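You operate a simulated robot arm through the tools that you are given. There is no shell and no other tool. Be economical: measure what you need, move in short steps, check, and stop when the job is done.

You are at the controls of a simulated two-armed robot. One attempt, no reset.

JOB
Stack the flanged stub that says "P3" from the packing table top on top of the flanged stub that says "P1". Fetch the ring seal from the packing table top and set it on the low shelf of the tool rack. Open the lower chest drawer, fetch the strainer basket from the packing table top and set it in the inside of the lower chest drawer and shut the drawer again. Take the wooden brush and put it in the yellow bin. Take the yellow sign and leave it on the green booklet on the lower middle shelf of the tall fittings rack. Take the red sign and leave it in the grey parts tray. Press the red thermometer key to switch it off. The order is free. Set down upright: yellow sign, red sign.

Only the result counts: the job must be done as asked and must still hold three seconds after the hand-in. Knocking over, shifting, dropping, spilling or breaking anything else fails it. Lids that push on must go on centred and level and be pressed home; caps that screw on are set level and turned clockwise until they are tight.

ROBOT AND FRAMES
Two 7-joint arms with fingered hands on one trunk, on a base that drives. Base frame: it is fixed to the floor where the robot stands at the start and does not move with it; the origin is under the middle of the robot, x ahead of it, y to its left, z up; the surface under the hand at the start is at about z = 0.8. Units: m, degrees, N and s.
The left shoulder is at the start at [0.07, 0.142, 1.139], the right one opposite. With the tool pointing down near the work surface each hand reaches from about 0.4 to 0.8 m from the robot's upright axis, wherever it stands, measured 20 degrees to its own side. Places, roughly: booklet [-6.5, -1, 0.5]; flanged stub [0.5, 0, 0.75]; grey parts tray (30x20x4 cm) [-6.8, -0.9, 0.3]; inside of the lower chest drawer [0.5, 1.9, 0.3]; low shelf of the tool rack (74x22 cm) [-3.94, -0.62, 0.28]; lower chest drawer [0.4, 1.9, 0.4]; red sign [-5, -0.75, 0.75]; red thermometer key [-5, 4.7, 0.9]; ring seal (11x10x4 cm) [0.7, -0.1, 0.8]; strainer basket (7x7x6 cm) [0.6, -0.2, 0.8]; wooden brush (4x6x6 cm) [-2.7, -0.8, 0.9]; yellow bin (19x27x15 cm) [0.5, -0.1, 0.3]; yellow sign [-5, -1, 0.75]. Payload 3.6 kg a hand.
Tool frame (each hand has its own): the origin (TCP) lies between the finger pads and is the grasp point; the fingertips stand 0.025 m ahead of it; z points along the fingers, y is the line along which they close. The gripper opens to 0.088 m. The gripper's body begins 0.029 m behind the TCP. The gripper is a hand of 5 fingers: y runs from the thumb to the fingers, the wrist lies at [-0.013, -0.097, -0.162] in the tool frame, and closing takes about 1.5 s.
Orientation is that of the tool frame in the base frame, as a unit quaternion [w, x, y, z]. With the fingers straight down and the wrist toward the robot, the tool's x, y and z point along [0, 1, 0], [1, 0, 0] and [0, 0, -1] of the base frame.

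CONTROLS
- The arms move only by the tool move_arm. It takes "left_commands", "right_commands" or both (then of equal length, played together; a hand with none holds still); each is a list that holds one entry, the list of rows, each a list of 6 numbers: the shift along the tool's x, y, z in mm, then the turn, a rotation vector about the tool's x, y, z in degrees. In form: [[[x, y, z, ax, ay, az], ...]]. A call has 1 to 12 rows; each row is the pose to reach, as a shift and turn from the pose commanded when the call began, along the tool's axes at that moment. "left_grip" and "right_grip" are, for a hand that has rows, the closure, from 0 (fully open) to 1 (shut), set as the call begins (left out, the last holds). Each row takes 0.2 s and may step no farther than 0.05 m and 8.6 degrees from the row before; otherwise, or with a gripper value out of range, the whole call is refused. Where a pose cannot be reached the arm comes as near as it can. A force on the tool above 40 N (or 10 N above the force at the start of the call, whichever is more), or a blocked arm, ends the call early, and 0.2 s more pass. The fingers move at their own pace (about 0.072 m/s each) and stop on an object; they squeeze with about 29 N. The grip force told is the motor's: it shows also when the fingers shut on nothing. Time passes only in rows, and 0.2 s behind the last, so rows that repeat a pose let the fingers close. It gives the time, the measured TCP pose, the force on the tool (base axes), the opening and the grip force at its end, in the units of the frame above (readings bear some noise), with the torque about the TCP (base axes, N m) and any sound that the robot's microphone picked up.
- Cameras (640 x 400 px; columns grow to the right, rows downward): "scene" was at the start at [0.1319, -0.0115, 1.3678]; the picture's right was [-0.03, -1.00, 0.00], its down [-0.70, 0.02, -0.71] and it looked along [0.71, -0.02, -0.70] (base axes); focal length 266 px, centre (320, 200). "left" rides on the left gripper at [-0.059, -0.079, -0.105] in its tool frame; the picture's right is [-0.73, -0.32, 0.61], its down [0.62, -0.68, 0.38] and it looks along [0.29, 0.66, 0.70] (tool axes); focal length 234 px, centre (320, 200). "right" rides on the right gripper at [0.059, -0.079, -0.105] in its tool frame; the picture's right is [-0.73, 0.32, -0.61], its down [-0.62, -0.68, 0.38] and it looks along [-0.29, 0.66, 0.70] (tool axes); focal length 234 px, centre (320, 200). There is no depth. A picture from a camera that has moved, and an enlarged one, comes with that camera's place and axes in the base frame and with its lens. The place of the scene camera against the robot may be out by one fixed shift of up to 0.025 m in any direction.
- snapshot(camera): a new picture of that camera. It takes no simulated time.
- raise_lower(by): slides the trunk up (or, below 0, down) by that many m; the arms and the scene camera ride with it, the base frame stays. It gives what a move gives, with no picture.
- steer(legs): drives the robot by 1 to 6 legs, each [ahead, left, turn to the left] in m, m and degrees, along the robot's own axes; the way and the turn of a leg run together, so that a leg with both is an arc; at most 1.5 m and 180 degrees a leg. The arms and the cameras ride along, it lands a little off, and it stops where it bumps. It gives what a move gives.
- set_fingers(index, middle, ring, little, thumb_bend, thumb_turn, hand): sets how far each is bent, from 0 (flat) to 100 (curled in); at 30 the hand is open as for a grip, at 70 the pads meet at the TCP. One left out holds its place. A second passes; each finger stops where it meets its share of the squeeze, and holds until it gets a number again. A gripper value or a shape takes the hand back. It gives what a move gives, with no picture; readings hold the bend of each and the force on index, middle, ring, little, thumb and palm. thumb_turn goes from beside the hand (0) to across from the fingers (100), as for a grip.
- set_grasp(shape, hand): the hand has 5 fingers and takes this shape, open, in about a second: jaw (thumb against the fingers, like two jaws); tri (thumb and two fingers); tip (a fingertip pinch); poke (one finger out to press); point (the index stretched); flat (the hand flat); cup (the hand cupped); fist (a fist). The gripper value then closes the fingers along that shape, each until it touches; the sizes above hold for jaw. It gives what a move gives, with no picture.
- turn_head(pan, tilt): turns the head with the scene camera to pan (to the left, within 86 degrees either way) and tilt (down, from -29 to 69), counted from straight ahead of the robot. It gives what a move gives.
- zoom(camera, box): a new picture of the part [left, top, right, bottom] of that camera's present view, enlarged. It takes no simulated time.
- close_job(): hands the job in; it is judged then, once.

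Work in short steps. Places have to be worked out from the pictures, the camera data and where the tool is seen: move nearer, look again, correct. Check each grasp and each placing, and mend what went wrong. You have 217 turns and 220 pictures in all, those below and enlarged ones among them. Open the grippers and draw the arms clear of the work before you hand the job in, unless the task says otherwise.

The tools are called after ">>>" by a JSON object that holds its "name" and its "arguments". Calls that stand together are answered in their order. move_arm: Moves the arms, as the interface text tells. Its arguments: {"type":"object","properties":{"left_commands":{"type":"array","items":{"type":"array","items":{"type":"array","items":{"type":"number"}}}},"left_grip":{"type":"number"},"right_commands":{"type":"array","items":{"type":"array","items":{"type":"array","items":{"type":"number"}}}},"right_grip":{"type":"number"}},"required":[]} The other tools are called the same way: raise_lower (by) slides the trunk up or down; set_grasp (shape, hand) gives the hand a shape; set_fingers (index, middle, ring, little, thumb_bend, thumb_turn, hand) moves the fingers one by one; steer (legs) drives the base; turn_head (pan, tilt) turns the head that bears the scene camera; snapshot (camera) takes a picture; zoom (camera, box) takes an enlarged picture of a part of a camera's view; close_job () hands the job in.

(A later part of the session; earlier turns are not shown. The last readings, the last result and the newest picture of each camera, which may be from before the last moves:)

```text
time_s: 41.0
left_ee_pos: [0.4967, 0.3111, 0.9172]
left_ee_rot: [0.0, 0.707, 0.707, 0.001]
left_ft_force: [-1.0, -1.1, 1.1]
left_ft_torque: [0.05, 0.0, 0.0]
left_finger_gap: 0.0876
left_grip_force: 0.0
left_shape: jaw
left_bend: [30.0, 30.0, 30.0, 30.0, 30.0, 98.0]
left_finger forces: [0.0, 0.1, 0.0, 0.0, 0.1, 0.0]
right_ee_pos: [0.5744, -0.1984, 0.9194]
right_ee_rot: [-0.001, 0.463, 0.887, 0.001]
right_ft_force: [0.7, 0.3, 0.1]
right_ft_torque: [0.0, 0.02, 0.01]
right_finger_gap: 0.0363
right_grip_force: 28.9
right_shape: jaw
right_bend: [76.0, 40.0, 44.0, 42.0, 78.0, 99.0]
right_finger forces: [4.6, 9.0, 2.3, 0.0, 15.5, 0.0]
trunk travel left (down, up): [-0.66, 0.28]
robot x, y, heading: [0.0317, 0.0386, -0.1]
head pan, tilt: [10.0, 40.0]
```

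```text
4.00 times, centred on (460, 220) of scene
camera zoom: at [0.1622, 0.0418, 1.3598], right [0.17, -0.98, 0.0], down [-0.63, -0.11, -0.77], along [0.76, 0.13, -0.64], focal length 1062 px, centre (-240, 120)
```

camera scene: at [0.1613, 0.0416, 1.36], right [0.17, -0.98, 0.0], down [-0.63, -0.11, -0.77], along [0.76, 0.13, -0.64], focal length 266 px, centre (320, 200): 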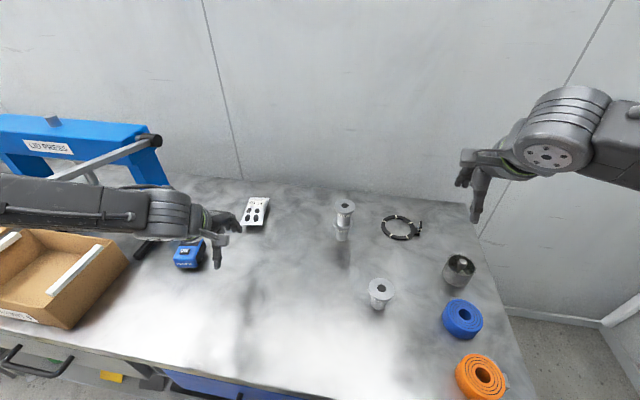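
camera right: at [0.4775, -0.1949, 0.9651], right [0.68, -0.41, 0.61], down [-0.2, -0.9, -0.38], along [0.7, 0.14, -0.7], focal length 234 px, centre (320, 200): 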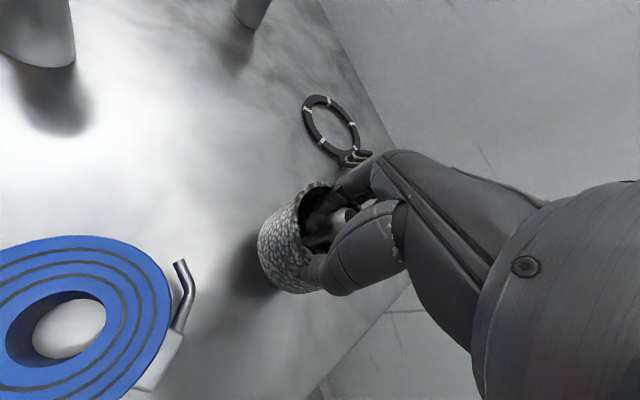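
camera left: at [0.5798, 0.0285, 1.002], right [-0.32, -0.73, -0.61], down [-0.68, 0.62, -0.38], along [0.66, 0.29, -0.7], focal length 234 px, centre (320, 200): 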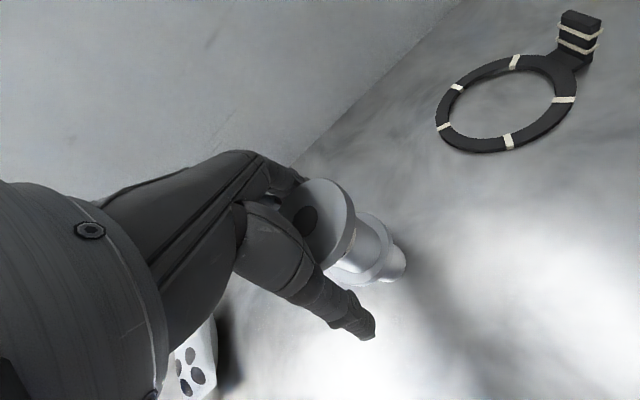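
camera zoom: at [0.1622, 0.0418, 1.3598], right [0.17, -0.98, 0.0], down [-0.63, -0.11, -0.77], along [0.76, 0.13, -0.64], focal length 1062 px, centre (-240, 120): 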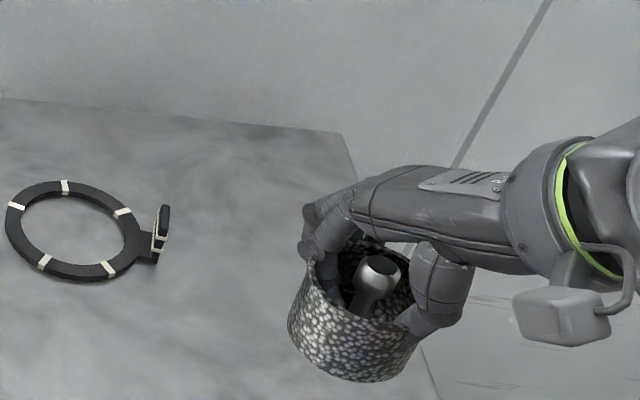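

The grip is steady. I back away from the table so the arms clear it, then look left toward the chest.

>>> {"name": "steer", "arguments": {"legs": [[-0.5, 0, 0]]}}

>>> {"name": "turn_head", "arguments": {"pan": 60, "tilt": 25}}

>>> {"name": "snapshot", "arguments": {"camera": "scene"}}

```text
time_s: 44.0
left_ee_pos: [-0.0024, 0.3133, 0.9169]
left_ee_rot: [0.0, 0.706, 0.708, 0.0]
left_ft_force: [0.5, 0.6, -0.2]
left_ft_torque: [0.02, -0.02, 0.0]
left_finger_gap: 0.0875
left_grip_force: 0.0
left_shape: jaw
left_bend: [30.0, 30.0, 30.0, 30.0, 30.0, 98.0]
left_finger forces: [0.1, 0.1, 0.0, 0.0, 0.0, 0.0]
right_ee_pos: [0.0788, -0.197, 0.9204]
right_ee_rot: [-0.001, 0.461, 0.888, -0.001]
right_ft_force: [0.7, 0.2, -1.1]
right_ft_torque: [-0.02, -0.01, 0.07]
right_finger_gap: 0.0359
right_grip_force: 29.0
right_shape: jaw
right_bend: [76.0, 40.0, 44.0, 42.0, 78.0, 99.0]
right_finger forces: [4.5, 9.0, 2.4, 0.1, 15.8, 0.0]
trunk travel left (down, up): [-0.66, 0.28]
robot x, y, heading: [-0.4705, 0.0389, 0.4]
head pan, tilt: [10.0, 40.0]
```

```text
time_s: 45.1
left_ee_pos: [-0.0027, 0.3137, 0.9177]
left_ee_rot: [0.0, 0.706, 0.708, 0.0]
left_ft_force: [-0.2, -0.4, 0.4]
left_ft_torque: [0.01, 0.03, 0.02]
left_finger_gap: 0.0874
left_grip_force: 0.1
left_shape: jaw
left_bend: [30.0, 30.0, 30.0, 30.0, 30.0, 98.0]
left_finger forces: [0.0, 0.0, 0.0, 0.0, 0.1, 0.0]
right_ee_pos: [0.0775, -0.1948, 0.9184]
right_ee_rot: [0.0, 0.461, 0.887, -0.001]
right_ft_force: [0.0, -0.3, -0.9]
right_ft_torque: [0.03, -0.01, 0.0]
right_finger_gap: 0.0363
right_grip_force: 29.0
right_shape: jaw
right_bend: [76.0, 40.0, 44.0, 42.0, 78.0, 99.0]
right_finger forces: [4.5, 9.1, 2.4, 0.0, 15.7, 0.1]
trunk travel left (down, up): [-0.66, 0.28]
robot x, y, heading: [-0.466, 0.0343, 0.2]
head pan, tilt: [60.0, 25.0]
```

```text
164 pictures are left
camera scene: at [-0.3732, 0.1084, 1.3829], right [0.87, -0.5, 0.0], down [-0.21, -0.37, -0.91], along [0.45, 0.79, -0.42], focal length 266 px, centre (320, 200)
```

scene: 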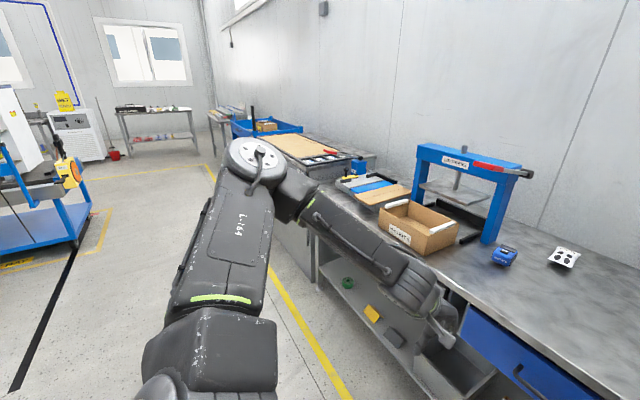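

The way left is clear along the benches. I drive left 1.5 m and look at the chest.

>>> {"name": "steer", "arguments": {"legs": [[0, 1.4, 0], [0, 0.3, 0]]}}

>>> {"name": "turn_head", "arguments": {"pan": 0, "tilt": 40}}

>>> {"name": "snapshot", "arguments": {"camera": "scene"}}

```text
time_s: 53.7
left_ee_pos: [-0.0092, 2.0006, 0.9176]
left_ee_rot: [0.0, 0.705, 0.709, 0.0]
left_ft_force: [0.5, 0.2, 0.7]
left_ft_torque: [0.01, 0.01, 0.01]
left_finger_gap: 0.0876
left_grip_force: 0.0
left_shape: jaw
left_bend: [30.0, 30.0, 30.0, 30.0, 30.0, 98.0]
left_finger forces: [0.0, 0.0, 0.1, 0.0, 0.0, 0.1]
right_ee_pos: [0.0699, 1.4902, 0.9183]
right_ee_rot: [-0.001, 0.461, 0.887, -0.001]
right_ft_force: [-0.9, 0.3, -0.8]
right_ft_torque: [0.0, 0.0, -0.02]
right_finger_gap: 0.0365
right_grip_force: 29.1
right_shape: jaw
right_bend: [76.0, 40.0, 44.0, 42.0, 78.0, 99.0]
right_finger forces: [4.5, 9.1, 2.4, 0.0, 15.7, 0.0]
trunk travel left (down, up): [-0.66, 0.28]
robot x, y, heading: [-0.4785, 1.7233, 0.2]
head pan, tilt: [60.0, 25.0]
```

```text
time_s: 55.0
left_ee_pos: [-0.0088, 1.9992, 0.9161]
left_ee_rot: [0.0, 0.706, 0.709, 0.0]
left_ft_force: [-0.1, -0.4, -0.2]
left_ft_torque: [0.01, 0.03, -0.02]
left_finger_gap: 0.0878
left_grip_force: 0.1
left_shape: jaw
left_bend: [30.0, 30.0, 30.0, 30.0, 30.0, 98.0]
left_finger forces: [0.1, 0.1, 0.1, 0.1, 0.0, 0.0]
right_ee_pos: [0.0702, 1.4906, 0.9186]
right_ee_rot: [-0.001, 0.462, 0.887, 0.0]
right_ft_force: [-0.2, -0.4, -1.5]
right_ft_torque: [0.0, 0.0, 0.01]
right_finger_gap: 0.036
right_grip_force: 29.0
right_shape: jaw
right_bend: [76.0, 40.0, 44.0, 42.0, 78.0, 99.0]
right_finger forces: [4.5, 9.0, 2.4, 0.0, 15.7, 0.1]
trunk travel left (down, up): [-0.66, 0.28]
robot x, y, heading: [-0.4812, 1.7268, 0.3]
head pan, tilt: [0.0, 40.0]
```

```text
163 pictures are left
camera scene: at [-0.342, 1.7147, 1.3596], right [0.0, -1.0, 0.0], down [-0.64, 0.0, -0.77], along [0.77, 0.0, -0.64], focal length 266 px, centre (320, 200)
```

scene: 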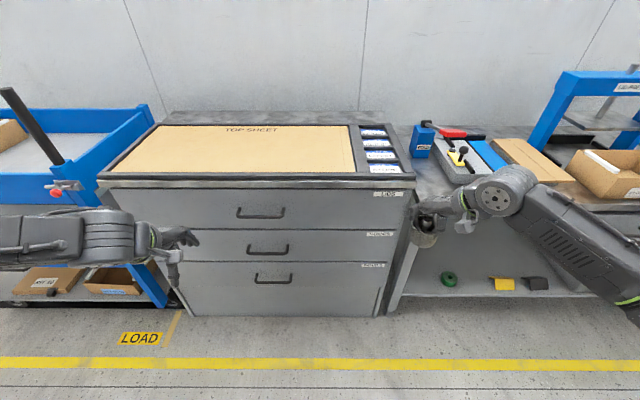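

The chest has three drawers; the lowest (handle ≈ (0.295, 1.91, 0.39)) is the target. I zoom to check labels and handle shape.

>>> {"name": "zoom", "arguments": {"camera": "scene", "box": [180, 180, 420, 325]}}

```text
2.67 times, centred on (300, 252) of scene
camera zoom: at [-0.342, 1.7147, 1.3596], right [0.0, -1.0, 0.0], down [-0.64, 0.0, -0.77], along [0.77, 0.0, -0.64], focal length 708 px, centre (373, 60)
```

zoom: 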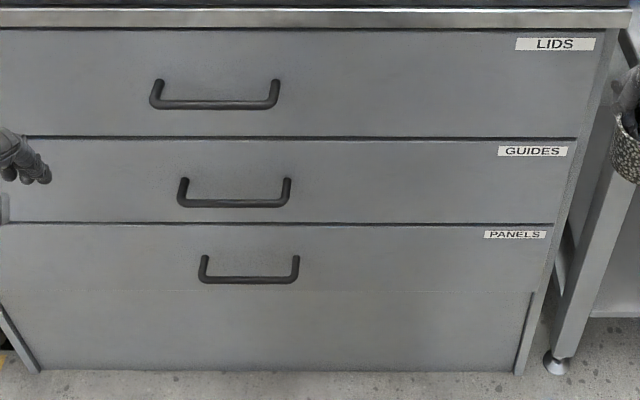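

Handle bar ≈ (0.283, 1.84–1.985, 0.375), ~4 cm proud of the face. I rotate the left hand to point forward (fingers on top) and draw the right hand with the basket back.

>>> {"name": "move_arm", "arguments": {"left_commands": [[[-7, 0, 0, -8.2, 0, 0], [-14, 0, 0, -16.4, 0, 0], [-21, 0, 0, -24.6, 0, 0], [-28, 0, 0, -32.8, 0, 0], [-35, 0, 0, -41, 0, 0], [-42, 0, 0, -49.2, 0, 0], [-49, 0, 0, -57.4, 0, 0], [-56, 0, 0, -65.6, 0, 0], [-63, 0, 0, -73.8, 0, 0], [-70, 0, 0, -82, 0, 0], [-75, 0, 0, -90, 0, 0], [-75, 0, 0, -90, 0, 0]]], "right_commands": [[[6, -9, 0, 0, 0, 0], [12, -18, 0, 0, 0, 0], [18, -27, 0, 0, 0, 0], [24, -36, 0, 0, 0, 0], [30, -45, 0, 0, 0, 0], [36, -54, 0, 0, 0, 0], [42, -63, 0, 0, 0, 0], [48, -72, 0, 0, 0, 0], [54, -81, 0, 0, 0, 0], [60, -90, 0, 0, 0, 0], [66, -98, 0, 0, 0, 0], [66, -98, 0, 0, 0, 0]]]}}

>>> {"name": "raise_lower", "arguments": {"by": -0.5}}

>>> {"name": "snapshot", "arguments": {"camera": "scene"}}

>>> {"name": "snapshot", "arguments": {"camera": "left"}}

```text
time_s: 57.6
left_ee_pos: [-0.0512, 2.0498, 1.0503]
left_ee_rot: [0.499, 0.5, 0.501, 0.5]
left_ft_force: [-0.5, 0.2, -0.1]
left_ft_torque: [-0.02, -0.05, 0.02]
left_finger_gap: 0.0879
left_grip_force: 0.0
left_shape: jaw
left_bend: [30.0, 30.0, 30.0, 30.0, 30.0, 98.0]
left_finger forces: [0.1, 0.0, 0.0, 0.0, 0.1, 0.1]
left hand out of reach, approached as far as the arm can: row 6, 7, 8, 9, 10, 11, 12
right_ee_pos: [-0.0485, 1.4868, 0.9203]
right_ee_rot: [-0.001, 0.461, 0.887, 0.0]
right_ft_force: [0.2, 0.2, -1.1]
right_ft_torque: [-0.01, 0.0, -0.03]
right_finger_gap: 0.0361
right_grip_force: 28.9
right_shape: jaw
right_bend: [76.0, 40.0, 44.0, 42.0, 78.0, 99.0]
right_finger forces: [4.3, 9.1, 2.5, 0.0, 15.8, 0.1]
trunk travel left (down, up): [-0.66, 0.28]
robot x, y, heading: [-0.4771, 1.7259, 0.3]
head pan, tilt: [0.0, 40.0]
```

```text
refused: -0.5 is not a number from -0.4 to 0.4
```

```text
161 pictures are left
camera scene: at [-0.3416, 1.7146, 1.3596], right [0.0, -1.0, 0.0], down [-0.64, 0.0, -0.77], along [0.77, 0.0, -0.64], focal length 266 px, centre (320, 200)
```

scene: 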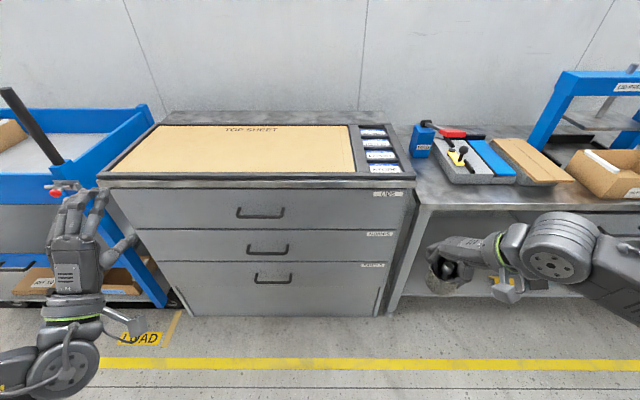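

```text
160 pictures are left
camera left: at [-0.157, 1.9918, 0.9717], right [0.61, -0.72, -0.32], down [0.38, 0.63, -0.68], along [0.7, 0.29, 0.66], focal length 234 px, centre (320, 200)
```

left: 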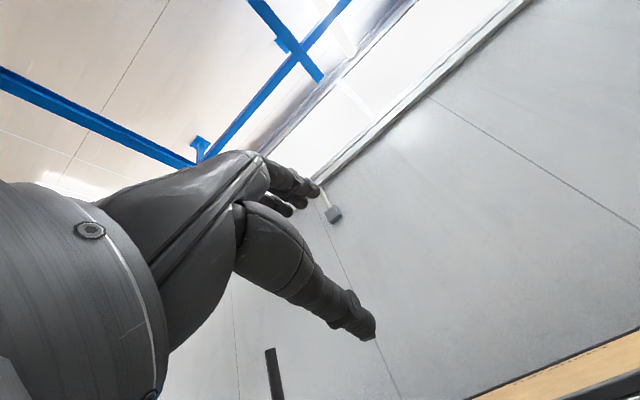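

The arm did get to the horizontal pose, higher up. A 50° pitch will be handier for hooking the bar; I lower the trunk first, then rotate back 40°.

>>> {"name": "raise_lower", "arguments": {"by": -0.4}}

>>> {"name": "move_arm", "arguments": {"left_commands": [[[-10, -20, 0, 8, 0, 0], [-20, -40, 0, 16, 0, 0], [-30, -60, 0, 24, 0, 0], [-40, -80, 0, 32, 0, 0], [-50, -100, 0, 40, 0, 0], [-60, -130, 0, 40, 0, 0], [-70, -160, 0, 40, 0, 0], [-80, -190, 0, 40, 0, 0], [-90, -190, 0, 40, 0, 0], [-90, -190, 0, 40, 0, 0]]]}}

>>> {"name": "snapshot", "arguments": {"camera": "scene"}}

```text
time_s: 61.4
left_ee_pos: [-0.0527, 2.0487, 0.6502]
left_ee_rot: [0.498, 0.5, 0.501, 0.5]
left_ft_force: [0.0, 0.7, -0.6]
left_ft_torque: [0.01, 0.0, -0.01]
left_finger_gap: 0.0877
left_grip_force: 0.0
left_shape: jaw
left_bend: [30.0, 30.0, 30.0, 30.0, 30.0, 98.0]
left_finger forces: [0.1, 0.0, 0.0, 0.1, 0.1, 0.1]
right_ee_pos: [-0.0486, 1.4863, 0.5194]
right_ee_rot: [0.0, 0.461, 0.888, 0.0]
right_ft_force: [-1.3, -0.7, -0.6]
right_ft_torque: [-0.02, 0.02, 0.0]
right_finger_gap: 0.0357
right_grip_force: 28.5
right_shape: jaw
right_bend: [76.0, 40.0, 44.0, 42.0, 78.0, 99.0]
right_finger forces: [4.3, 9.1, 2.5, 0.0, 15.9, 0.1]
trunk travel left (down, up): [-0.26, 0.68]
robot x, y, heading: [-0.474, 1.7221, 0.1]
head pan, tilt: [0.0, 40.0]
```

```text
time_s: 63.6
left_ee_pos: [-0.0532, 2.0086, 0.5043]
left_ee_rot: [0.298, 0.641, 0.642, 0.298]
left_ft_force: [1.2, -0.8, 0.3]
left_ft_torque: [0.0, 0.04, 0.0]
left_finger_gap: 0.0877
left_grip_force: 0.1
left_shape: jaw
left_bend: [30.0, 30.0, 30.0, 30.0, 30.0, 98.0]
left_finger forces: [0.0, 0.0, 0.0, 0.1, 0.0, 0.0]
left hand out of reach, approached as far as the arm can: row 5, 6, 7, 8, 9, 10
right_ee_pos: [-0.0478, 1.4881, 0.5205]
right_ee_rot: [0.0, 0.46, 0.888, -0.001]
right_ft_force: [0.5, 0.5, -0.9]
right_ft_torque: [0.03, -0.02, -0.01]
right_finger_gap: 0.0362
right_grip_force: 29.1
right_shape: jaw
right_bend: [76.0, 40.0, 44.0, 42.0, 78.0, 99.0]
right_finger forces: [4.3, 9.2, 2.4, 0.0, 15.9, 0.0]
trunk travel left (down, up): [-0.26, 0.68]
robot x, y, heading: [-0.4772, 1.7207, 0.3]
head pan, tilt: [0.0, 40.0]
```

```text
159 pictures are left
camera scene: at [-0.3422, 1.7147, 0.9596], right [0.0, -1.0, 0.0], down [-0.64, 0.0, -0.77], along [0.77, 0.0, -0.64], focal length 266 px, centre (320, 200)
```

scene: 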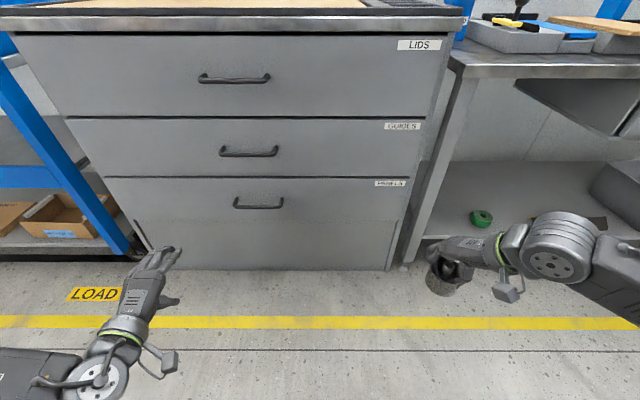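

I extend the left hand forward and toward y=1.92, and lower the trunk another 0.13.

>>> {"name": "move_arm", "arguments": {"left_commands": [[[-15, 15, 18, 0, 0, 0], [-30, 30, 36, 0, 0, 0], [-45, 45, 54, 0, 0, 0], [-60, 60, 72, 0, 0, 0], [-75, 77, 92, 0, 0, 0], [-88, 77, 92, 0, 0, 0], [-88, 77, 92, 0, 0, 0]]]}}

>>> {"name": "raise_lower", "arguments": {"by": -0.13}}

>>> {"name": "snapshot", "arguments": {"camera": "scene"}}

>>> {"name": "snapshot", "arguments": {"camera": "left"}}

```text
time_s: 65.2
left_ee_pos: [0.081, 1.9391, 0.5286]
left_ee_rot: [0.297, 0.642, 0.642, 0.296]
left_ft_force: [0.5, -0.2, 0.4]
left_ft_torque: [0.03, 0.0, 0.01]
left_finger_gap: 0.0878
left_grip_force: 0.0
left_shape: jaw
left_bend: [30.0, 30.0, 30.0, 30.0, 30.0, 98.0]
left_finger forces: [0.0, 0.0, 0.1, 0.0, 0.0, 0.1]
left hand out of reach, approached as far as the arm can: row 1, 2, 3, 4, 5, 6, 7
right_ee_pos: [-0.0488, 1.4868, 0.5191]
right_ee_rot: [0.0, 0.461, 0.887, 0.0]
right_ft_force: [0.4, -0.4, -0.7]
right_ft_torque: [0.0, 0.02, 0.01]
right_finger_gap: 0.036
right_grip_force: 29.3
right_shape: jaw
right_bend: [76.0, 40.0, 44.0, 42.0, 78.0, 99.0]
right_finger forces: [4.4, 9.2, 2.4, 0.1, 15.9, 0.0]
trunk travel left (down, up): [-0.26, 0.68]
robot x, y, heading: [-0.4778, 1.7209, 0.1]
head pan, tilt: [0.0, 40.0]
```

```text
time_s: 66.8
left_ee_pos: [0.0809, 1.9398, 0.3984]
left_ee_rot: [0.297, 0.643, 0.641, 0.296]
left_ft_force: [1.3, -0.3, -0.2]
left_ft_torque: [0.0, -0.01, -0.05]
left_finger_gap: 0.0877
left_grip_force: 0.1
left_shape: jaw
left_bend: [30.0, 30.0, 30.0, 30.0, 30.0, 98.0]
left_finger forces: [0.1, 0.0, 0.1, 0.1, 0.0, 0.1]
right_ee_pos: [-0.0488, 1.4869, 0.3913]
right_ee_rot: [0.0, 0.462, 0.887, 0.0]
right_ft_force: [0.2, -0.2, -1.3]
right_ft_torque: [0.0, -0.01, 0.02]
right_finger_gap: 0.0361
right_grip_force: 29.3
right_shape: jaw
right_bend: [76.0, 40.0, 44.0, 42.0, 78.0, 99.0]
right_finger forces: [4.4, 9.1, 2.4, 0.1, 16.0, 0.0]
trunk travel left (down, up): [-0.13, 0.81]
robot x, y, heading: [-0.4795, 1.7269, 0.2]
head pan, tilt: [0.0, 40.0]
```

```text
158 pictures are left
camera scene: at [-0.3423, 1.7147, 0.8297], right [0.0, -1.0, 0.0], down [-0.64, 0.0, -0.77], along [0.77, 0.0, -0.64], focal length 266 px, centre (320, 200)
```

scene: 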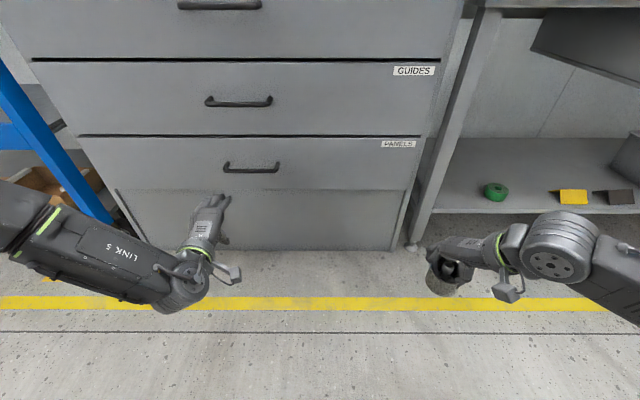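

```text
157 pictures are left
camera left: at [-0.0504, 1.8819, 0.4065], right [0.25, -0.73, -0.64], down [-0.15, 0.62, -0.77], along [0.96, 0.29, 0.05], focal length 234 px, centre (320, 200)
```

left: 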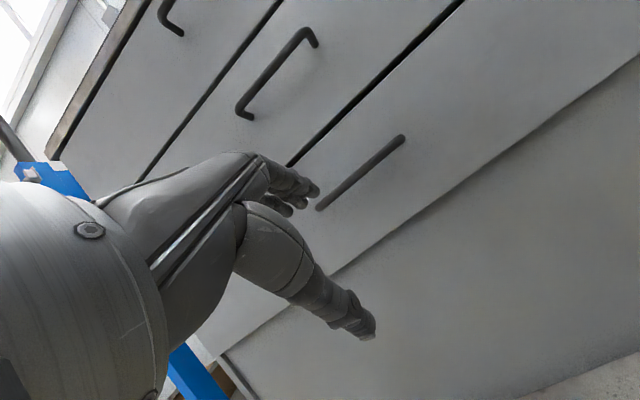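

The handle bar from the left camera is at about z≈0.413, y 1.84–1.99, x≈0.265–0.28. I lower the trunk 0.12 more, pitch the hand to ~70°, raise TCP to handle height and pre-close the fingers part way.

>>> {"name": "raise_lower", "arguments": {"by": -0.12}}

>>> {"name": "move_arm", "arguments": {"left_commands": [[[-5, 20, -17, -7, 0, 0], [-10, 50, -42, -14, 0, 0], [-20, 80, -67, -20, 0, 0], [-25, 102, -86, -20, 0, 0], [-25, 102, -86, -20, 0, 0], [-25, 102, -86, -20, 0, 0]]], "left_grip": 0.4}}

>>> {"name": "snapshot", "arguments": {"camera": "left"}}

>>> {"name": "snapshot", "arguments": {"camera": "scene"}}

```text
time_s: 68.3
left_ee_pos: [0.0822, 1.939, 0.2778]
left_ee_rot: [0.295, 0.642, 0.642, 0.297]
left_ft_force: [-0.3, -0.4, -0.7]
left_ft_torque: [0.0, -0.02, 0.04]
left_finger_gap: 0.0879
left_grip_force: 0.1
left_shape: jaw
left_bend: [30.0, 30.0, 30.0, 30.0, 30.0, 98.0]
left_finger forces: [0.0, 0.1, 0.0, 0.0, 0.1, 0.0]
right_ee_pos: [-0.0485, 1.4878, 0.271]
right_ee_rot: [-0.001, 0.46, 0.888, -0.001]
right_ft_force: [-0.2, 0.0, -0.9]
right_ft_torque: [-0.02, -0.02, 0.01]
right_finger_gap: 0.0356
right_grip_force: 28.9
right_shape: jaw
right_bend: [76.0, 40.0, 44.0, 42.0, 78.0, 99.0]
right_finger forces: [4.3, 9.1, 2.4, 0.0, 15.9, 0.1]
trunk travel left (down, up): [-0.01, 0.93]
robot x, y, heading: [-0.4768, 1.7236, 0.5]
head pan, tilt: [0.0, 40.0]
```

```text
time_s: 69.7
left_ee_pos: [0.0902, 1.9277, 0.4224]
left_ee_rot: [0.403, 0.583, 0.58, 0.402]
left_ft_force: [-0.1, 0.2, 0.7]
left_ft_torque: [0.0, 0.03, 0.03]
left_finger_gap: 0.0527
left_grip_force: 0.1
left_shape: jaw
left_bend: [29.0, 40.0, 37.0, 43.0, 64.0, 100.0]
left_finger forces: [0.0, 0.0, 0.0, 0.0, 0.0, 0.0]
left hand out of reach, approached as far as the arm can: row 1, 2, 3, 4, 5, 6
right_ee_pos: [-0.0482, 1.4869, 0.27]
right_ee_rot: [-0.001, 0.461, 0.887, -0.001]
right_ft_force: [-0.2, -0.5, -0.9]
right_ft_torque: [0.0, 0.02, 0.02]
right_finger_gap: 0.036
right_grip_force: 29.5
right_shape: jaw
right_bend: [76.0, 40.0, 44.0, 42.0, 78.0, 99.0]
right_finger forces: [4.4, 9.1, 2.5, 0.0, 15.8, 0.1]
trunk travel left (down, up): [-0.01, 0.93]
robot x, y, heading: [-0.4767, 1.7207, 0.2]
head pan, tilt: [0.0, 40.0]
```

```text
156 pictures are left
camera left: at [-0.0374, 1.8704, 0.3854], right [0.45, -0.73, -0.52], down [0.12, 0.62, -0.77], along [0.88, 0.29, 0.37], focal length 234 px, centre (320, 200)
```

left: 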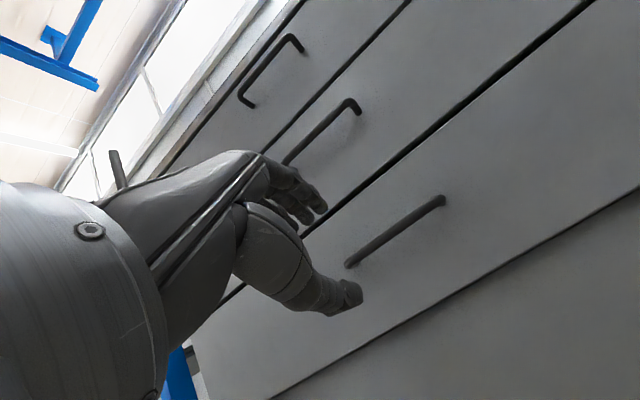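

```text
155 pictures are left
camera scene: at [-0.3423, 1.7147, 0.7096], right [0.0, -1.0, 0.0], down [-0.64, 0.0, -0.77], along [0.77, 0.0, -0.64], focal length 266 px, centre (320, 200)
```

scene: 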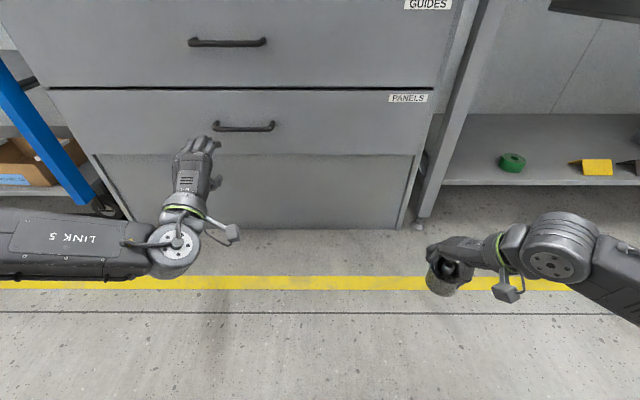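

Bar centre ≈ (0.278, 1.917, 0.415); TCP is level with it. I drive ahead 0.15 m and look.

>>> {"name": "steer", "arguments": {"legs": [[0.15, 0, 0]]}}

>>> {"name": "snapshot", "arguments": {"camera": "left"}}

>>> {"name": "snapshot", "arguments": {"camera": "scene"}}

```text
time_s: 71.1
left_ee_pos: [0.2407, 1.928, 0.4223]
left_ee_rot: [0.404, 0.583, 0.579, 0.402]
left_ft_force: [-0.2, 0.0, 0.0]
left_ft_torque: [-0.02, 0.04, -0.01]
left_finger_gap: 0.0532
left_grip_force: 0.1
left_shape: jaw
left_bend: [29.0, 40.0, 37.0, 43.0, 64.0, 100.0]
left_finger forces: [0.0, 0.1, 0.1, 0.1, 0.1, 0.1]
right_ee_pos: [0.103, 1.4879, 0.2703]
right_ee_rot: [0.0, 0.461, 0.888, -0.001]
right_ft_force: [-0.6, 0.2, -0.4]
right_ft_torque: [0.02, 0.0, 0.01]
right_finger_gap: 0.036
right_grip_force: 29.3
right_shape: jaw
right_bend: [76.0, 40.0, 44.0, 42.0, 78.0, 99.0]
right_finger forces: [4.4, 9.0, 2.4, 0.0, 15.9, 0.0]
trunk travel left (down, up): [-0.01, 0.93]
robot x, y, heading: [-0.3245, 1.7222, 0.2]
head pan, tilt: [0.0, 40.0]
```

```text
154 pictures are left
camera left: at [0.1141, 1.8714, 0.3854], right [0.45, -0.73, -0.52], down [0.12, 0.62, -0.77], along [0.88, 0.29, 0.37], focal length 234 px, centre (320, 200)
```

left: 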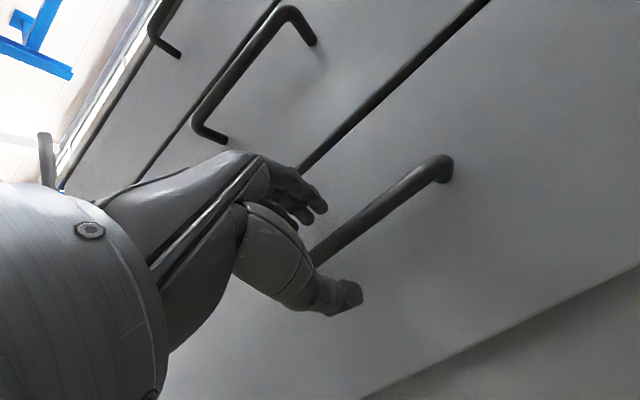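

```text
153 pictures are left
camera scene: at [-0.1906, 1.7154, 0.7096], right [0.0, -1.0, 0.0], down [-0.64, 0.0, -0.77], along [0.77, 0.0, -0.64], focal length 266 px, centre (320, 200)
```

scene: 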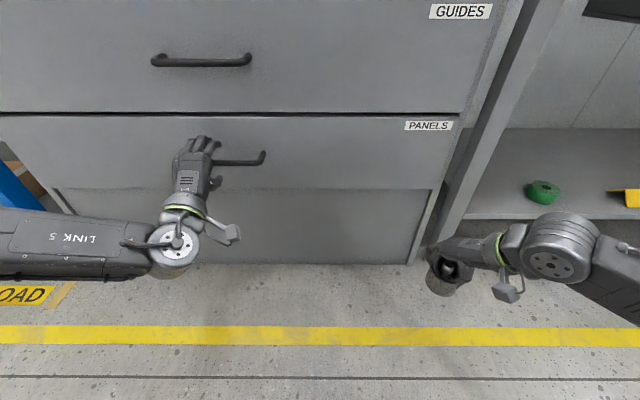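

The bar is between fingers and thumb; bar at x≈0.283. I drive ahead 0.038 m and close.

>>> {"name": "steer", "arguments": {"legs": [[0.038, 0, 0]]}}

>>> {"name": "move_arm", "arguments": {"left_commands": [[[0, 0, 0, 0, 0, 0], [0, 0, 0, 0, 0, 0], [0, 0, 0, 0, 0, 0], [0, 0, 0, 0, 0, 0], [0, 0, 0, 0, 0, 0], [0, 0, 0, 0, 0, 0]]], "left_grip": 1}}

>>> {"name": "snapshot", "arguments": {"camera": "left"}}

```text
time_s: 72.0
left_ee_pos: [0.2624, 1.9276, 0.4255]
left_ee_rot: [0.408, 0.582, 0.577, 0.403]
left_ft_force: [-21.3, -0.4, 1.9]
left_ft_torque: [-0.03, -0.36, 0.02]
left_finger_gap: 0.0483
left_grip_force: 0.1
left_shape: jaw
left_bend: [75.0, 42.0, 38.0, 43.0, 64.0, 100.0]
left_finger forces: [12.3, 6.2, 2.4, 0.0, 0.0, 0.1]
right_ee_pos: [0.13, 1.4889, 0.272]
right_ee_rot: [0.0, 0.459, 0.888, 0.0]
right_ft_force: [-0.9, 1.1, -1.9]
right_ft_torque: [-0.06, -0.01, 0.02]
right_finger_gap: 0.0363
right_grip_force: 29.2
right_shape: jaw
right_bend: [76.0, 40.0, 44.0, 42.0, 78.0, 99.0]
right_finger forces: [4.4, 9.1, 2.4, 0.0, 15.8, 0.1]
trunk travel left (down, up): [-0.01, 0.93]
robot x, y, heading: [-0.3012, 1.7234, 0.5]
head pan, tilt: [0.0, 40.0]
stopped in leg 1: the force on the tool passed its limit at 68 N (the readings are from after the stop); the commanded pose is now the measured one
```

```text
time_s: 73.4
left_ee_pos: [0.2659, 1.9285, 0.4201]
left_ee_rot: [0.404, 0.582, 0.58, 0.402]
left_ft_force: [-10.9, -1.2, -37.5]
left_ft_torque: [0.02, -0.26, -0.03]
left_finger_gap: 0.0185
left_grip_force: 28.7
left_shape: jaw
left_bend: [76.0, 75.0, 61.0, 55.0, 79.0, 100.0]
left_finger forces: [0.1, 0.0, 0.0, 0.0, 37.1, 0.0]
right_ee_pos: [0.13, 1.4891, 0.2673]
right_ee_rot: [-0.002, 0.459, 0.889, -0.003]
right_ft_force: [0.1, 0.0, -1.0]
right_ft_torque: [-0.04, -0.01, 0.01]
right_finger_gap: 0.036
right_grip_force: 28.8
right_shape: jaw
right_bend: [76.0, 40.0, 44.0, 42.0, 78.0, 99.0]
right_finger forces: [4.4, 9.0, 2.4, 0.1, 15.9, 0.0]
trunk travel left (down, up): [-0.01, 0.93]
robot x, y, heading: [-0.3015, 1.7246, 0.6]
head pan, tilt: [0.0, 40.0]
```

```text
152 pictures are left
camera left: at [0.1384, 1.8717, 0.3839], right [0.45, -0.73, -0.51], down [0.12, 0.62, -0.77], along [0.88, 0.28, 0.37], focal length 234 px, centre (320, 200)
```

left: 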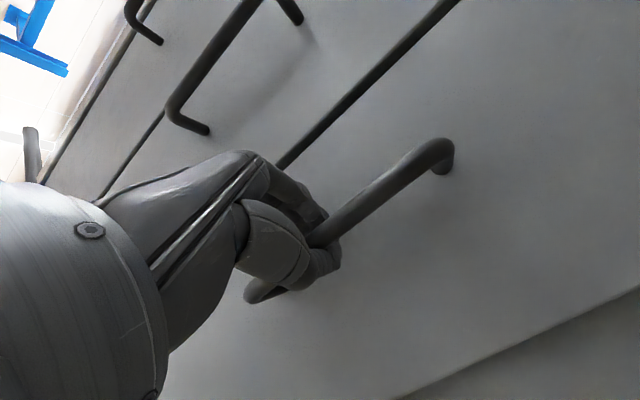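

The hand has closed round the bar (thumb bearing underneath). I try pulling by backing up 0.05 m.

>>> {"name": "steer", "arguments": {"legs": [[-0.05, 0, 0]]}}

>>> {"name": "snapshot", "arguments": {"camera": "left"}}

>>> {"name": "snapshot", "arguments": {"camera": "scene"}}

```text
time_s: 74.3
left_ee_pos: [0.2162, 1.929, 0.4218]
left_ee_rot: [0.405, 0.583, 0.58, 0.401]
left_ft_force: [1.9, -0.5, -35.4]
left_ft_torque: [0.05, -0.33, -0.01]
left_finger_gap: 0.0186
left_grip_force: 29.2
left_shape: jaw
left_bend: [76.0, 75.0, 61.0, 55.0, 77.0, 100.0]
left_finger forces: [0.0, 0.1, 0.0, 0.0, 35.8, 0.0]
right_ee_pos: [0.0794, 1.4891, 0.2674]
right_ee_rot: [-0.002, 0.459, 0.888, -0.001]
right_ft_force: [0.9, -0.4, -1.3]
right_ft_torque: [0.01, 0.03, -0.01]
right_finger_gap: 0.036
right_grip_force: 29.3
right_shape: jaw
right_bend: [76.0, 40.0, 44.0, 42.0, 78.0, 99.0]
right_finger forces: [4.4, 9.1, 2.3, 0.1, 15.8, 0.1]
trunk travel left (down, up): [-0.01, 0.93]
robot x, y, heading: [-0.3506, 1.7248, 0.6]
head pan, tilt: [0.0, 40.0]
```

```text
151 pictures are left
camera left: at [0.0889, 1.8716, 0.3841], right [0.45, -0.73, -0.51], down [0.12, 0.62, -0.77], along [0.88, 0.29, 0.37], focal length 234 px, centre (320, 200)
```

left: 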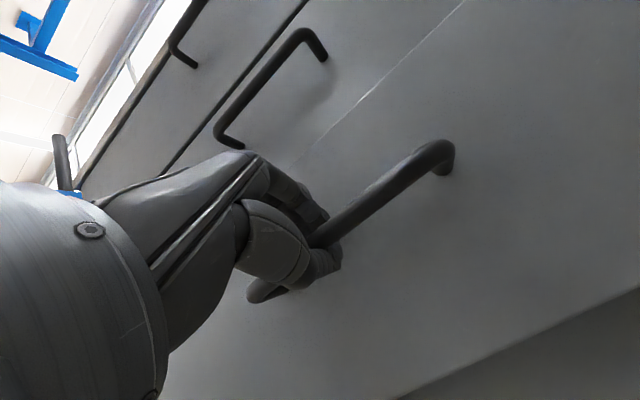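

```text
150 pictures are left
camera scene: at [-0.2124, 1.7166, 0.7089], right [0.01, -1.0, 0.0], down [-0.65, -0.01, -0.76], along [0.76, 0.0, -0.65], focal length 266 px, centre (320, 200)
```

scene: 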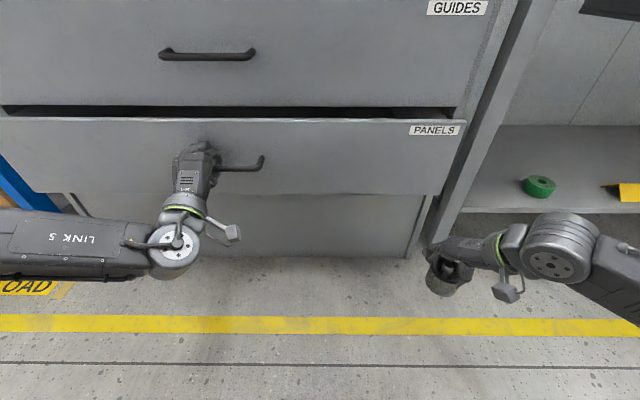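

It opens smoothly. I pull another 0.2 m.

>>> {"name": "steer", "arguments": {"legs": [[-0.2, 0, 0]]}}

>>> {"name": "snapshot", "arguments": {"camera": "scene"}}

```text
time_s: 75.9
left_ee_pos: [0.019, 1.9283, 0.4202]
left_ee_rot: [0.405, 0.582, 0.58, 0.402]
left_ft_force: [-0.2, 2.1, -35.9]
left_ft_torque: [0.03, -0.29, -0.04]
left_finger_gap: 0.0184
left_grip_force: 29.0
left_shape: jaw
left_bend: [76.0, 75.0, 61.0, 55.0, 77.0, 100.0]
left_finger forces: [0.0, 0.0, 0.1, 0.0, 35.2, 0.0]
right_ee_pos: [-0.1176, 1.4876, 0.2695]
right_ee_rot: [-0.001, 0.458, 0.889, -0.002]
right_ft_force: [0.1, 1.0, -1.0]
right_ft_torque: [0.02, 0.01, 0.01]
right_finger_gap: 0.0361
right_grip_force: 28.6
right_shape: jaw
right_bend: [76.0, 40.0, 44.0, 42.0, 78.0, 99.0]
right_finger forces: [4.4, 9.0, 2.5, 0.0, 15.9, 0.1]
trunk travel left (down, up): [-0.01, 0.93]
robot x, y, heading: [-0.5461, 1.7237, 0.2]
head pan, tilt: [0.0, 40.0]
```

```text
149 pictures are left
camera scene: at [-0.4098, 1.7153, 0.7089], right [0.01, -1.0, 0.0], down [-0.65, -0.01, -0.76], along [0.76, 0.0, -0.65], focal length 266 px, centre (320, 200)
```

scene: 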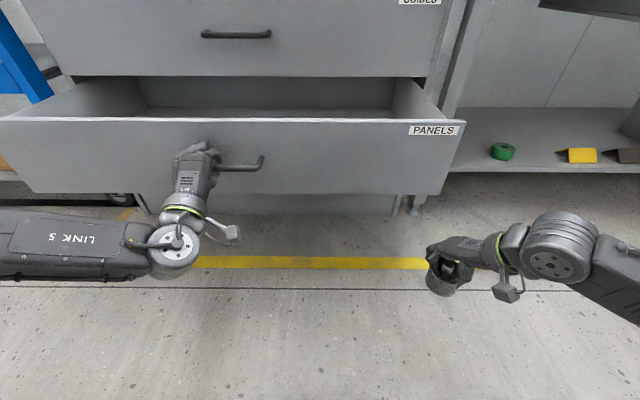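

The drawer is open ~0.25 m. I release the handle and back off 0.12 m.

>>> {"name": "move_arm", "arguments": {"left_commands": [[[0, 0, 0, 0, 0, 0], [0, 0, 0, 0, 0, 0], [0, 0, 0, 0, 0, 0], [0, 0, 0, 0, 0, 0], [0, 0, 0, 0, 0, 0], [0, 0, 0, 0, 0, 0]]], "left_grip": 0}}

>>> {"name": "steer", "arguments": {"legs": [[-0.12, 0, 0]]}}

>>> {"name": "raise_lower", "arguments": {"by": 0.4}}

>>> {"name": "snapshot", "arguments": {"camera": "scene"}}

```text
time_s: 77.3
left_ee_pos: [0.0165, 1.9266, 0.4233]
left_ee_rot: [0.405, 0.582, 0.579, 0.404]
left_ft_force: [0.6, -0.4, 0.0]
left_ft_torque: [-0.01, 0.01, 0.02]
left_finger_gap: 0.0877
left_grip_force: 0.0
left_shape: jaw
left_bend: [30.0, 30.0, 30.0, 30.0, 30.0, 98.0]
left_finger forces: [0.0, 0.1, 0.1, 0.1, 0.0, 0.1]
right_ee_pos: [-0.1177, 1.4877, 0.2714]
right_ee_rot: [0.0, 0.459, 0.888, 0.001]
right_ft_force: [0.0, 0.7, -1.7]
right_ft_torque: [0.03, -0.01, 0.0]
right_finger_gap: 0.0363
right_grip_force: 28.6
right_shape: jaw
right_bend: [76.0, 40.0, 44.0, 42.0, 78.0, 99.0]
right_finger forces: [4.3, 9.0, 2.4, 0.0, 15.8, 0.1]
trunk travel left (down, up): [-0.01, 0.93]
robot x, y, heading: [-0.5486, 1.7199, 0.3]
head pan, tilt: [0.0, 40.0]
```

```text
time_s: 78.5
left_ee_pos: [-0.1032, 1.9272, 0.4232]
left_ee_rot: [0.405, 0.582, 0.578, 0.403]
left_ft_force: [-0.6, 0.3, -0.3]
left_ft_torque: [-0.02, 0.01, -0.01]
left_finger_gap: 0.0876
left_grip_force: 0.1
left_shape: jaw
left_bend: [30.0, 30.0, 30.0, 30.0, 30.0, 98.0]
left_finger forces: [0.0, 0.0, 0.0, 0.0, 0.0, 0.0]
right_ee_pos: [-0.2374, 1.487, 0.27]
right_ee_rot: [0.0, 0.459, 0.888, 0.0]
right_ft_force: [-0.6, 0.6, -1.4]
right_ft_torque: [0.02, 0.0, -0.03]
right_finger_gap: 0.0359
right_grip_force: 28.7
right_shape: jaw
right_bend: [76.0, 40.0, 44.0, 42.0, 78.0, 99.0]
right_finger forces: [4.4, 9.0, 2.5, 0.0, 15.9, 0.1]
trunk travel left (down, up): [-0.01, 0.93]
robot x, y, heading: [-0.6675, 1.7166, 0.4]
head pan, tilt: [0.0, 40.0]
```

```text
time_s: 82.3
left_ee_pos: [-0.1032, 1.9254, 0.8244]
left_ee_rot: [0.405, 0.582, 0.579, 0.403]
left_ft_force: [0.2, 0.1, 0.4]
left_ft_torque: [-0.02, 0.02, -0.03]
left_finger_gap: 0.0874
left_grip_force: 0.1
left_shape: jaw
left_bend: [30.0, 30.0, 30.0, 30.0, 30.0, 98.0]
left_finger forces: [0.0, 0.0, 0.0, 0.0, 0.1, 0.0]
right_ee_pos: [-0.2375, 1.4869, 0.6699]
right_ee_rot: [0.0, 0.459, 0.889, 0.0]
right_ft_force: [-0.2, 0.1, -1.9]
right_ft_torque: [-0.04, 0.03, -0.04]
right_finger_gap: 0.036
right_grip_force: 28.2
right_shape: jaw
right_bend: [76.0, 40.0, 44.0, 42.0, 78.0, 99.0]
right_finger forces: [4.4, 9.0, 2.4, 0.1, 15.8, 0.0]
trunk travel left (down, up): [-0.41, 0.53]
robot x, y, heading: [-0.6666, 1.7219, 0.2]
head pan, tilt: [0.0, 40.0]
```

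```text
148 pictures are left
camera scene: at [-0.5319, 1.7134, 1.1096], right [0.01, -1.0, 0.0], down [-0.64, 0.0, -0.77], along [0.77, 0.01, -0.64], focal length 266 px, centre (320, 200)
```

scene: 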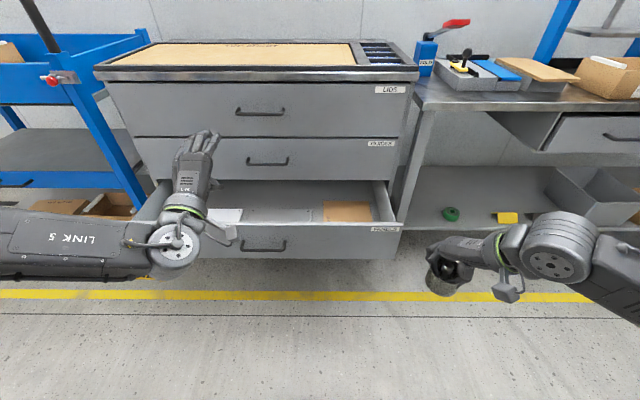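

The drawer holds flat panels at left and right; the middle floor is free (y≈1.88). I fold the left hand back to pointing down and extend the right hand slightly.

>>> {"name": "move_arm", "arguments": {"left_commands": [[[7, -8, -16, 7.8, 0, 0], [14, -16, -32, 15.6, 0, 0], [21, -24, -48, 23.4, 0, 0], [28, -32, -64, 31.2, 0, 0], [35, -40, -80, 39, 0, 0], [42, -48, -96, 46.8, 0, 0], [49, -56, -112, 54.6, 0, 0], [55, -64, -128, 62.4, 0, 0], [60, -73, -144, 70, 0, 0], [60, -73, -144, 70, 0, 0]]], "right_commands": [[[-4, 6, 0, 0, 0, 0], [-8, 12, 0, 0, 0, 0], [-12, 18, 0, 0, 0, 0], [-16, 24, 0, 0, 0, 0], [-20, 30, 0, 0, 0, 0], [-24, 36, 0, 0, 0, 0], [-28, 42, 0, 0, 0, 0], [-32, 48, 0, 0, 0, 0], [-40, 57, 0, 0, 0, 0], [-40, 57, 0, 0, 0, 0]]]}}

>>> {"name": "steer", "arguments": {"legs": [[0, 0.38, 0], [0.36, 0, 0]]}}

>>> {"name": "snapshot", "arguments": {"camera": "scene"}}

>>> {"name": "snapshot", "arguments": {"camera": "right"}}

```text
time_s: 84.5
left_ee_pos: [-0.2634, 1.9871, 0.8044]
left_ee_rot: [-0.002, 0.709, 0.705, -0.002]
left_ft_force: [0.9, -0.5, -0.6]
left_ft_torque: [0.02, 0.01, 0.02]
left_finger_gap: 0.0876
left_grip_force: 0.0
left_shape: jaw
left_bend: [30.0, 30.0, 30.0, 30.0, 30.0, 98.0]
left_finger forces: [0.0, 0.0, 0.0, 0.0, 0.0, 0.0]
right_ee_pos: [-0.1672, 1.4861, 0.6706]
right_ee_rot: [0.0, 0.459, 0.888, 0.0]
right_ft_force: [-0.2, -0.4, -0.9]
right_ft_torque: [-0.01, 0.01, 0.0]
right_finger_gap: 0.0346
right_grip_force: 29.2
right_shape: jaw
right_bend: [76.0, 41.0, 44.0, 42.0, 78.0, 99.0]
right_finger forces: [4.7, 7.7, 4.5, 0.1, 15.4, 0.1]
trunk travel left (down, up): [-0.41, 0.53]
robot x, y, heading: [-0.6702, 1.7227, 0.6]
head pan, tilt: [0.0, 40.0]
```

```text
time_s: 88.9
left_ee_pos: [0.094, 2.3725, 0.8038]
left_ee_rot: [-0.001, 0.71, 0.705, -0.001]
left_ft_force: [-0.1, 0.6, -0.3]
left_ft_torque: [-0.02, -0.01, -0.02]
left_finger_gap: 0.0878
left_grip_force: 0.1
left_shape: jaw
left_bend: [30.0, 30.0, 30.0, 30.0, 30.0, 98.0]
left_finger forces: [0.1, 0.0, 0.0, 0.0, 0.1, 0.0]
right_ee_pos: [0.1875, 1.8725, 0.6695]
right_ee_rot: [-0.002, 0.46, 0.888, 0.0]
right_ft_force: [-0.3, 0.2, -0.8]
right_ft_torque: [-0.01, 0.04, 0.01]
right_finger_gap: 0.0346
right_grip_force: 29.0
right_shape: jaw
right_bend: [76.0, 41.0, 44.0, 42.0, 78.0, 99.0]
right_finger forces: [4.7, 7.6, 4.3, 0.1, 15.4, 0.0]
trunk travel left (down, up): [-0.41, 0.53]
robot x, y, heading: [-0.3074, 2.1084, 0.2]
head pan, tilt: [0.0, 40.0]
```

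```text
147 pictures are left
camera scene: at [-0.1752, 2.1, 1.1095], right [0.0, -1.0, 0.0], down [-0.64, 0.0, -0.77], along [0.77, 0.0, -0.64], focal length 266 px, centre (320, 200)
```

scene: 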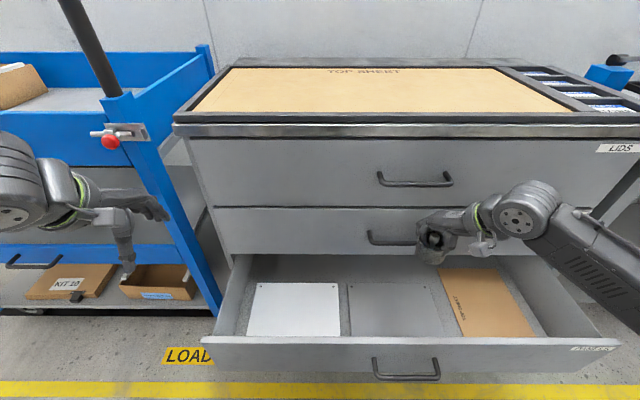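

```text
146 pictures are left
camera right: at [0.0909, 1.8749, 0.7744], right [0.68, -0.41, 0.61], down [-0.2, -0.9, -0.38], along [0.7, 0.14, -0.7], focal length 234 px, centre (320, 200)
```

right: 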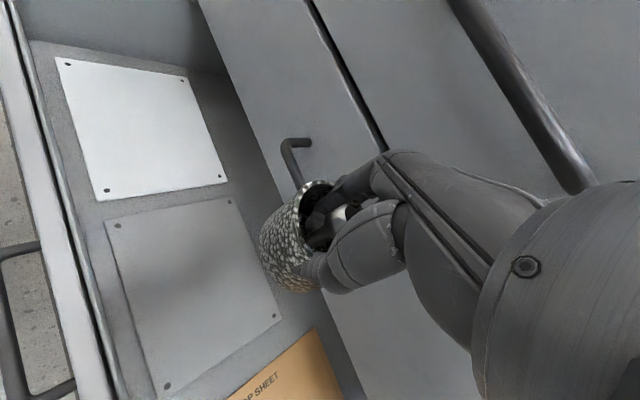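

The drawer floor has three thin panels; I'll set the basket on the grey one at about (0.20, 1.87). I lower the right arm 140 mm and check clearances.

>>> {"name": "move_arm", "arguments": {"right_commands": [[[-3, 4, 35, 0, 0, 0], [-5, 7, 70, 0, 0, 0], [-5, 7, 105, 0, 0, 0], [-5, 7, 140, 0, 0, 0], [-5, 7, 140, 0, 0, 0]]]}}

>>> {"name": "snapshot", "arguments": {"camera": "scene"}}

>>> {"name": "snapshot", "arguments": {"camera": "right"}}

```text
time_s: 90.1
left_ee_pos: [0.0945, 2.3714, 0.8038]
left_ee_rot: [-0.001, 0.71, 0.704, -0.002]
left_ft_force: [-0.3, 0.8, -0.2]
left_ft_torque: [0.03, -0.01, 0.0]
left_finger_gap: 0.0877
left_grip_force: 0.0
left_shape: jaw
left_bend: [30.0, 30.0, 30.0, 30.0, 30.0, 98.0]
left_finger forces: [0.1, 0.1, 0.1, 0.1, 0.0, 0.0]
right_ee_pos: [0.1974, 1.8738, 0.5301]
right_ee_rot: [-0.002, 0.46, 0.888, -0.001]
right_ft_force: [0.4, -0.6, -0.5]
right_ft_torque: [0.0, 0.0, 0.01]
right_finger_gap: 0.0343
right_grip_force: 29.4
right_shape: jaw
right_bend: [76.0, 41.0, 44.0, 42.0, 79.0, 99.0]
right_finger forces: [4.8, 7.1, 4.0, 0.1, 15.2, 0.0]
trunk travel left (down, up): [-0.41, 0.53]
robot x, y, heading: [-0.3106, 2.1056, 0.3]
head pan, tilt: [0.0, 40.0]
```

```text
145 pictures are left
camera scene: at [-0.1758, 2.1, 1.1096], right [0.0, -1.0, 0.0], down [-0.64, 0.0, -0.77], along [0.77, 0.0, -0.64], focal length 266 px, centre (320, 200)
```

scene: 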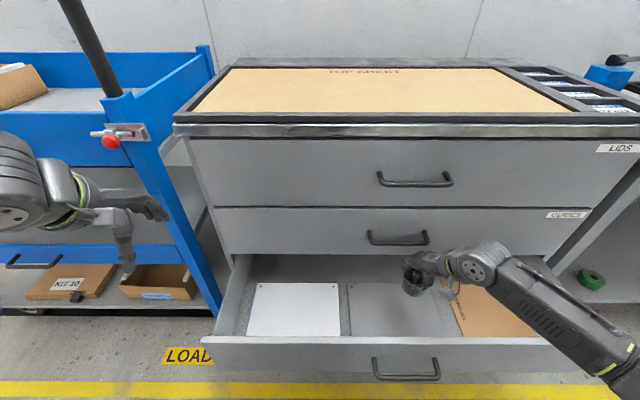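

```text
144 pictures are left
camera right: at [0.1001, 1.8763, 0.6344], right [0.68, -0.41, 0.61], down [-0.2, -0.9, -0.38], along [0.7, 0.14, -0.7], focal length 234 px, centre (320, 200)
```

right: 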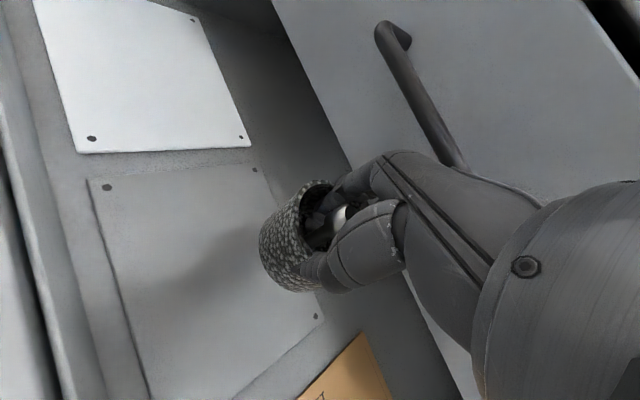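

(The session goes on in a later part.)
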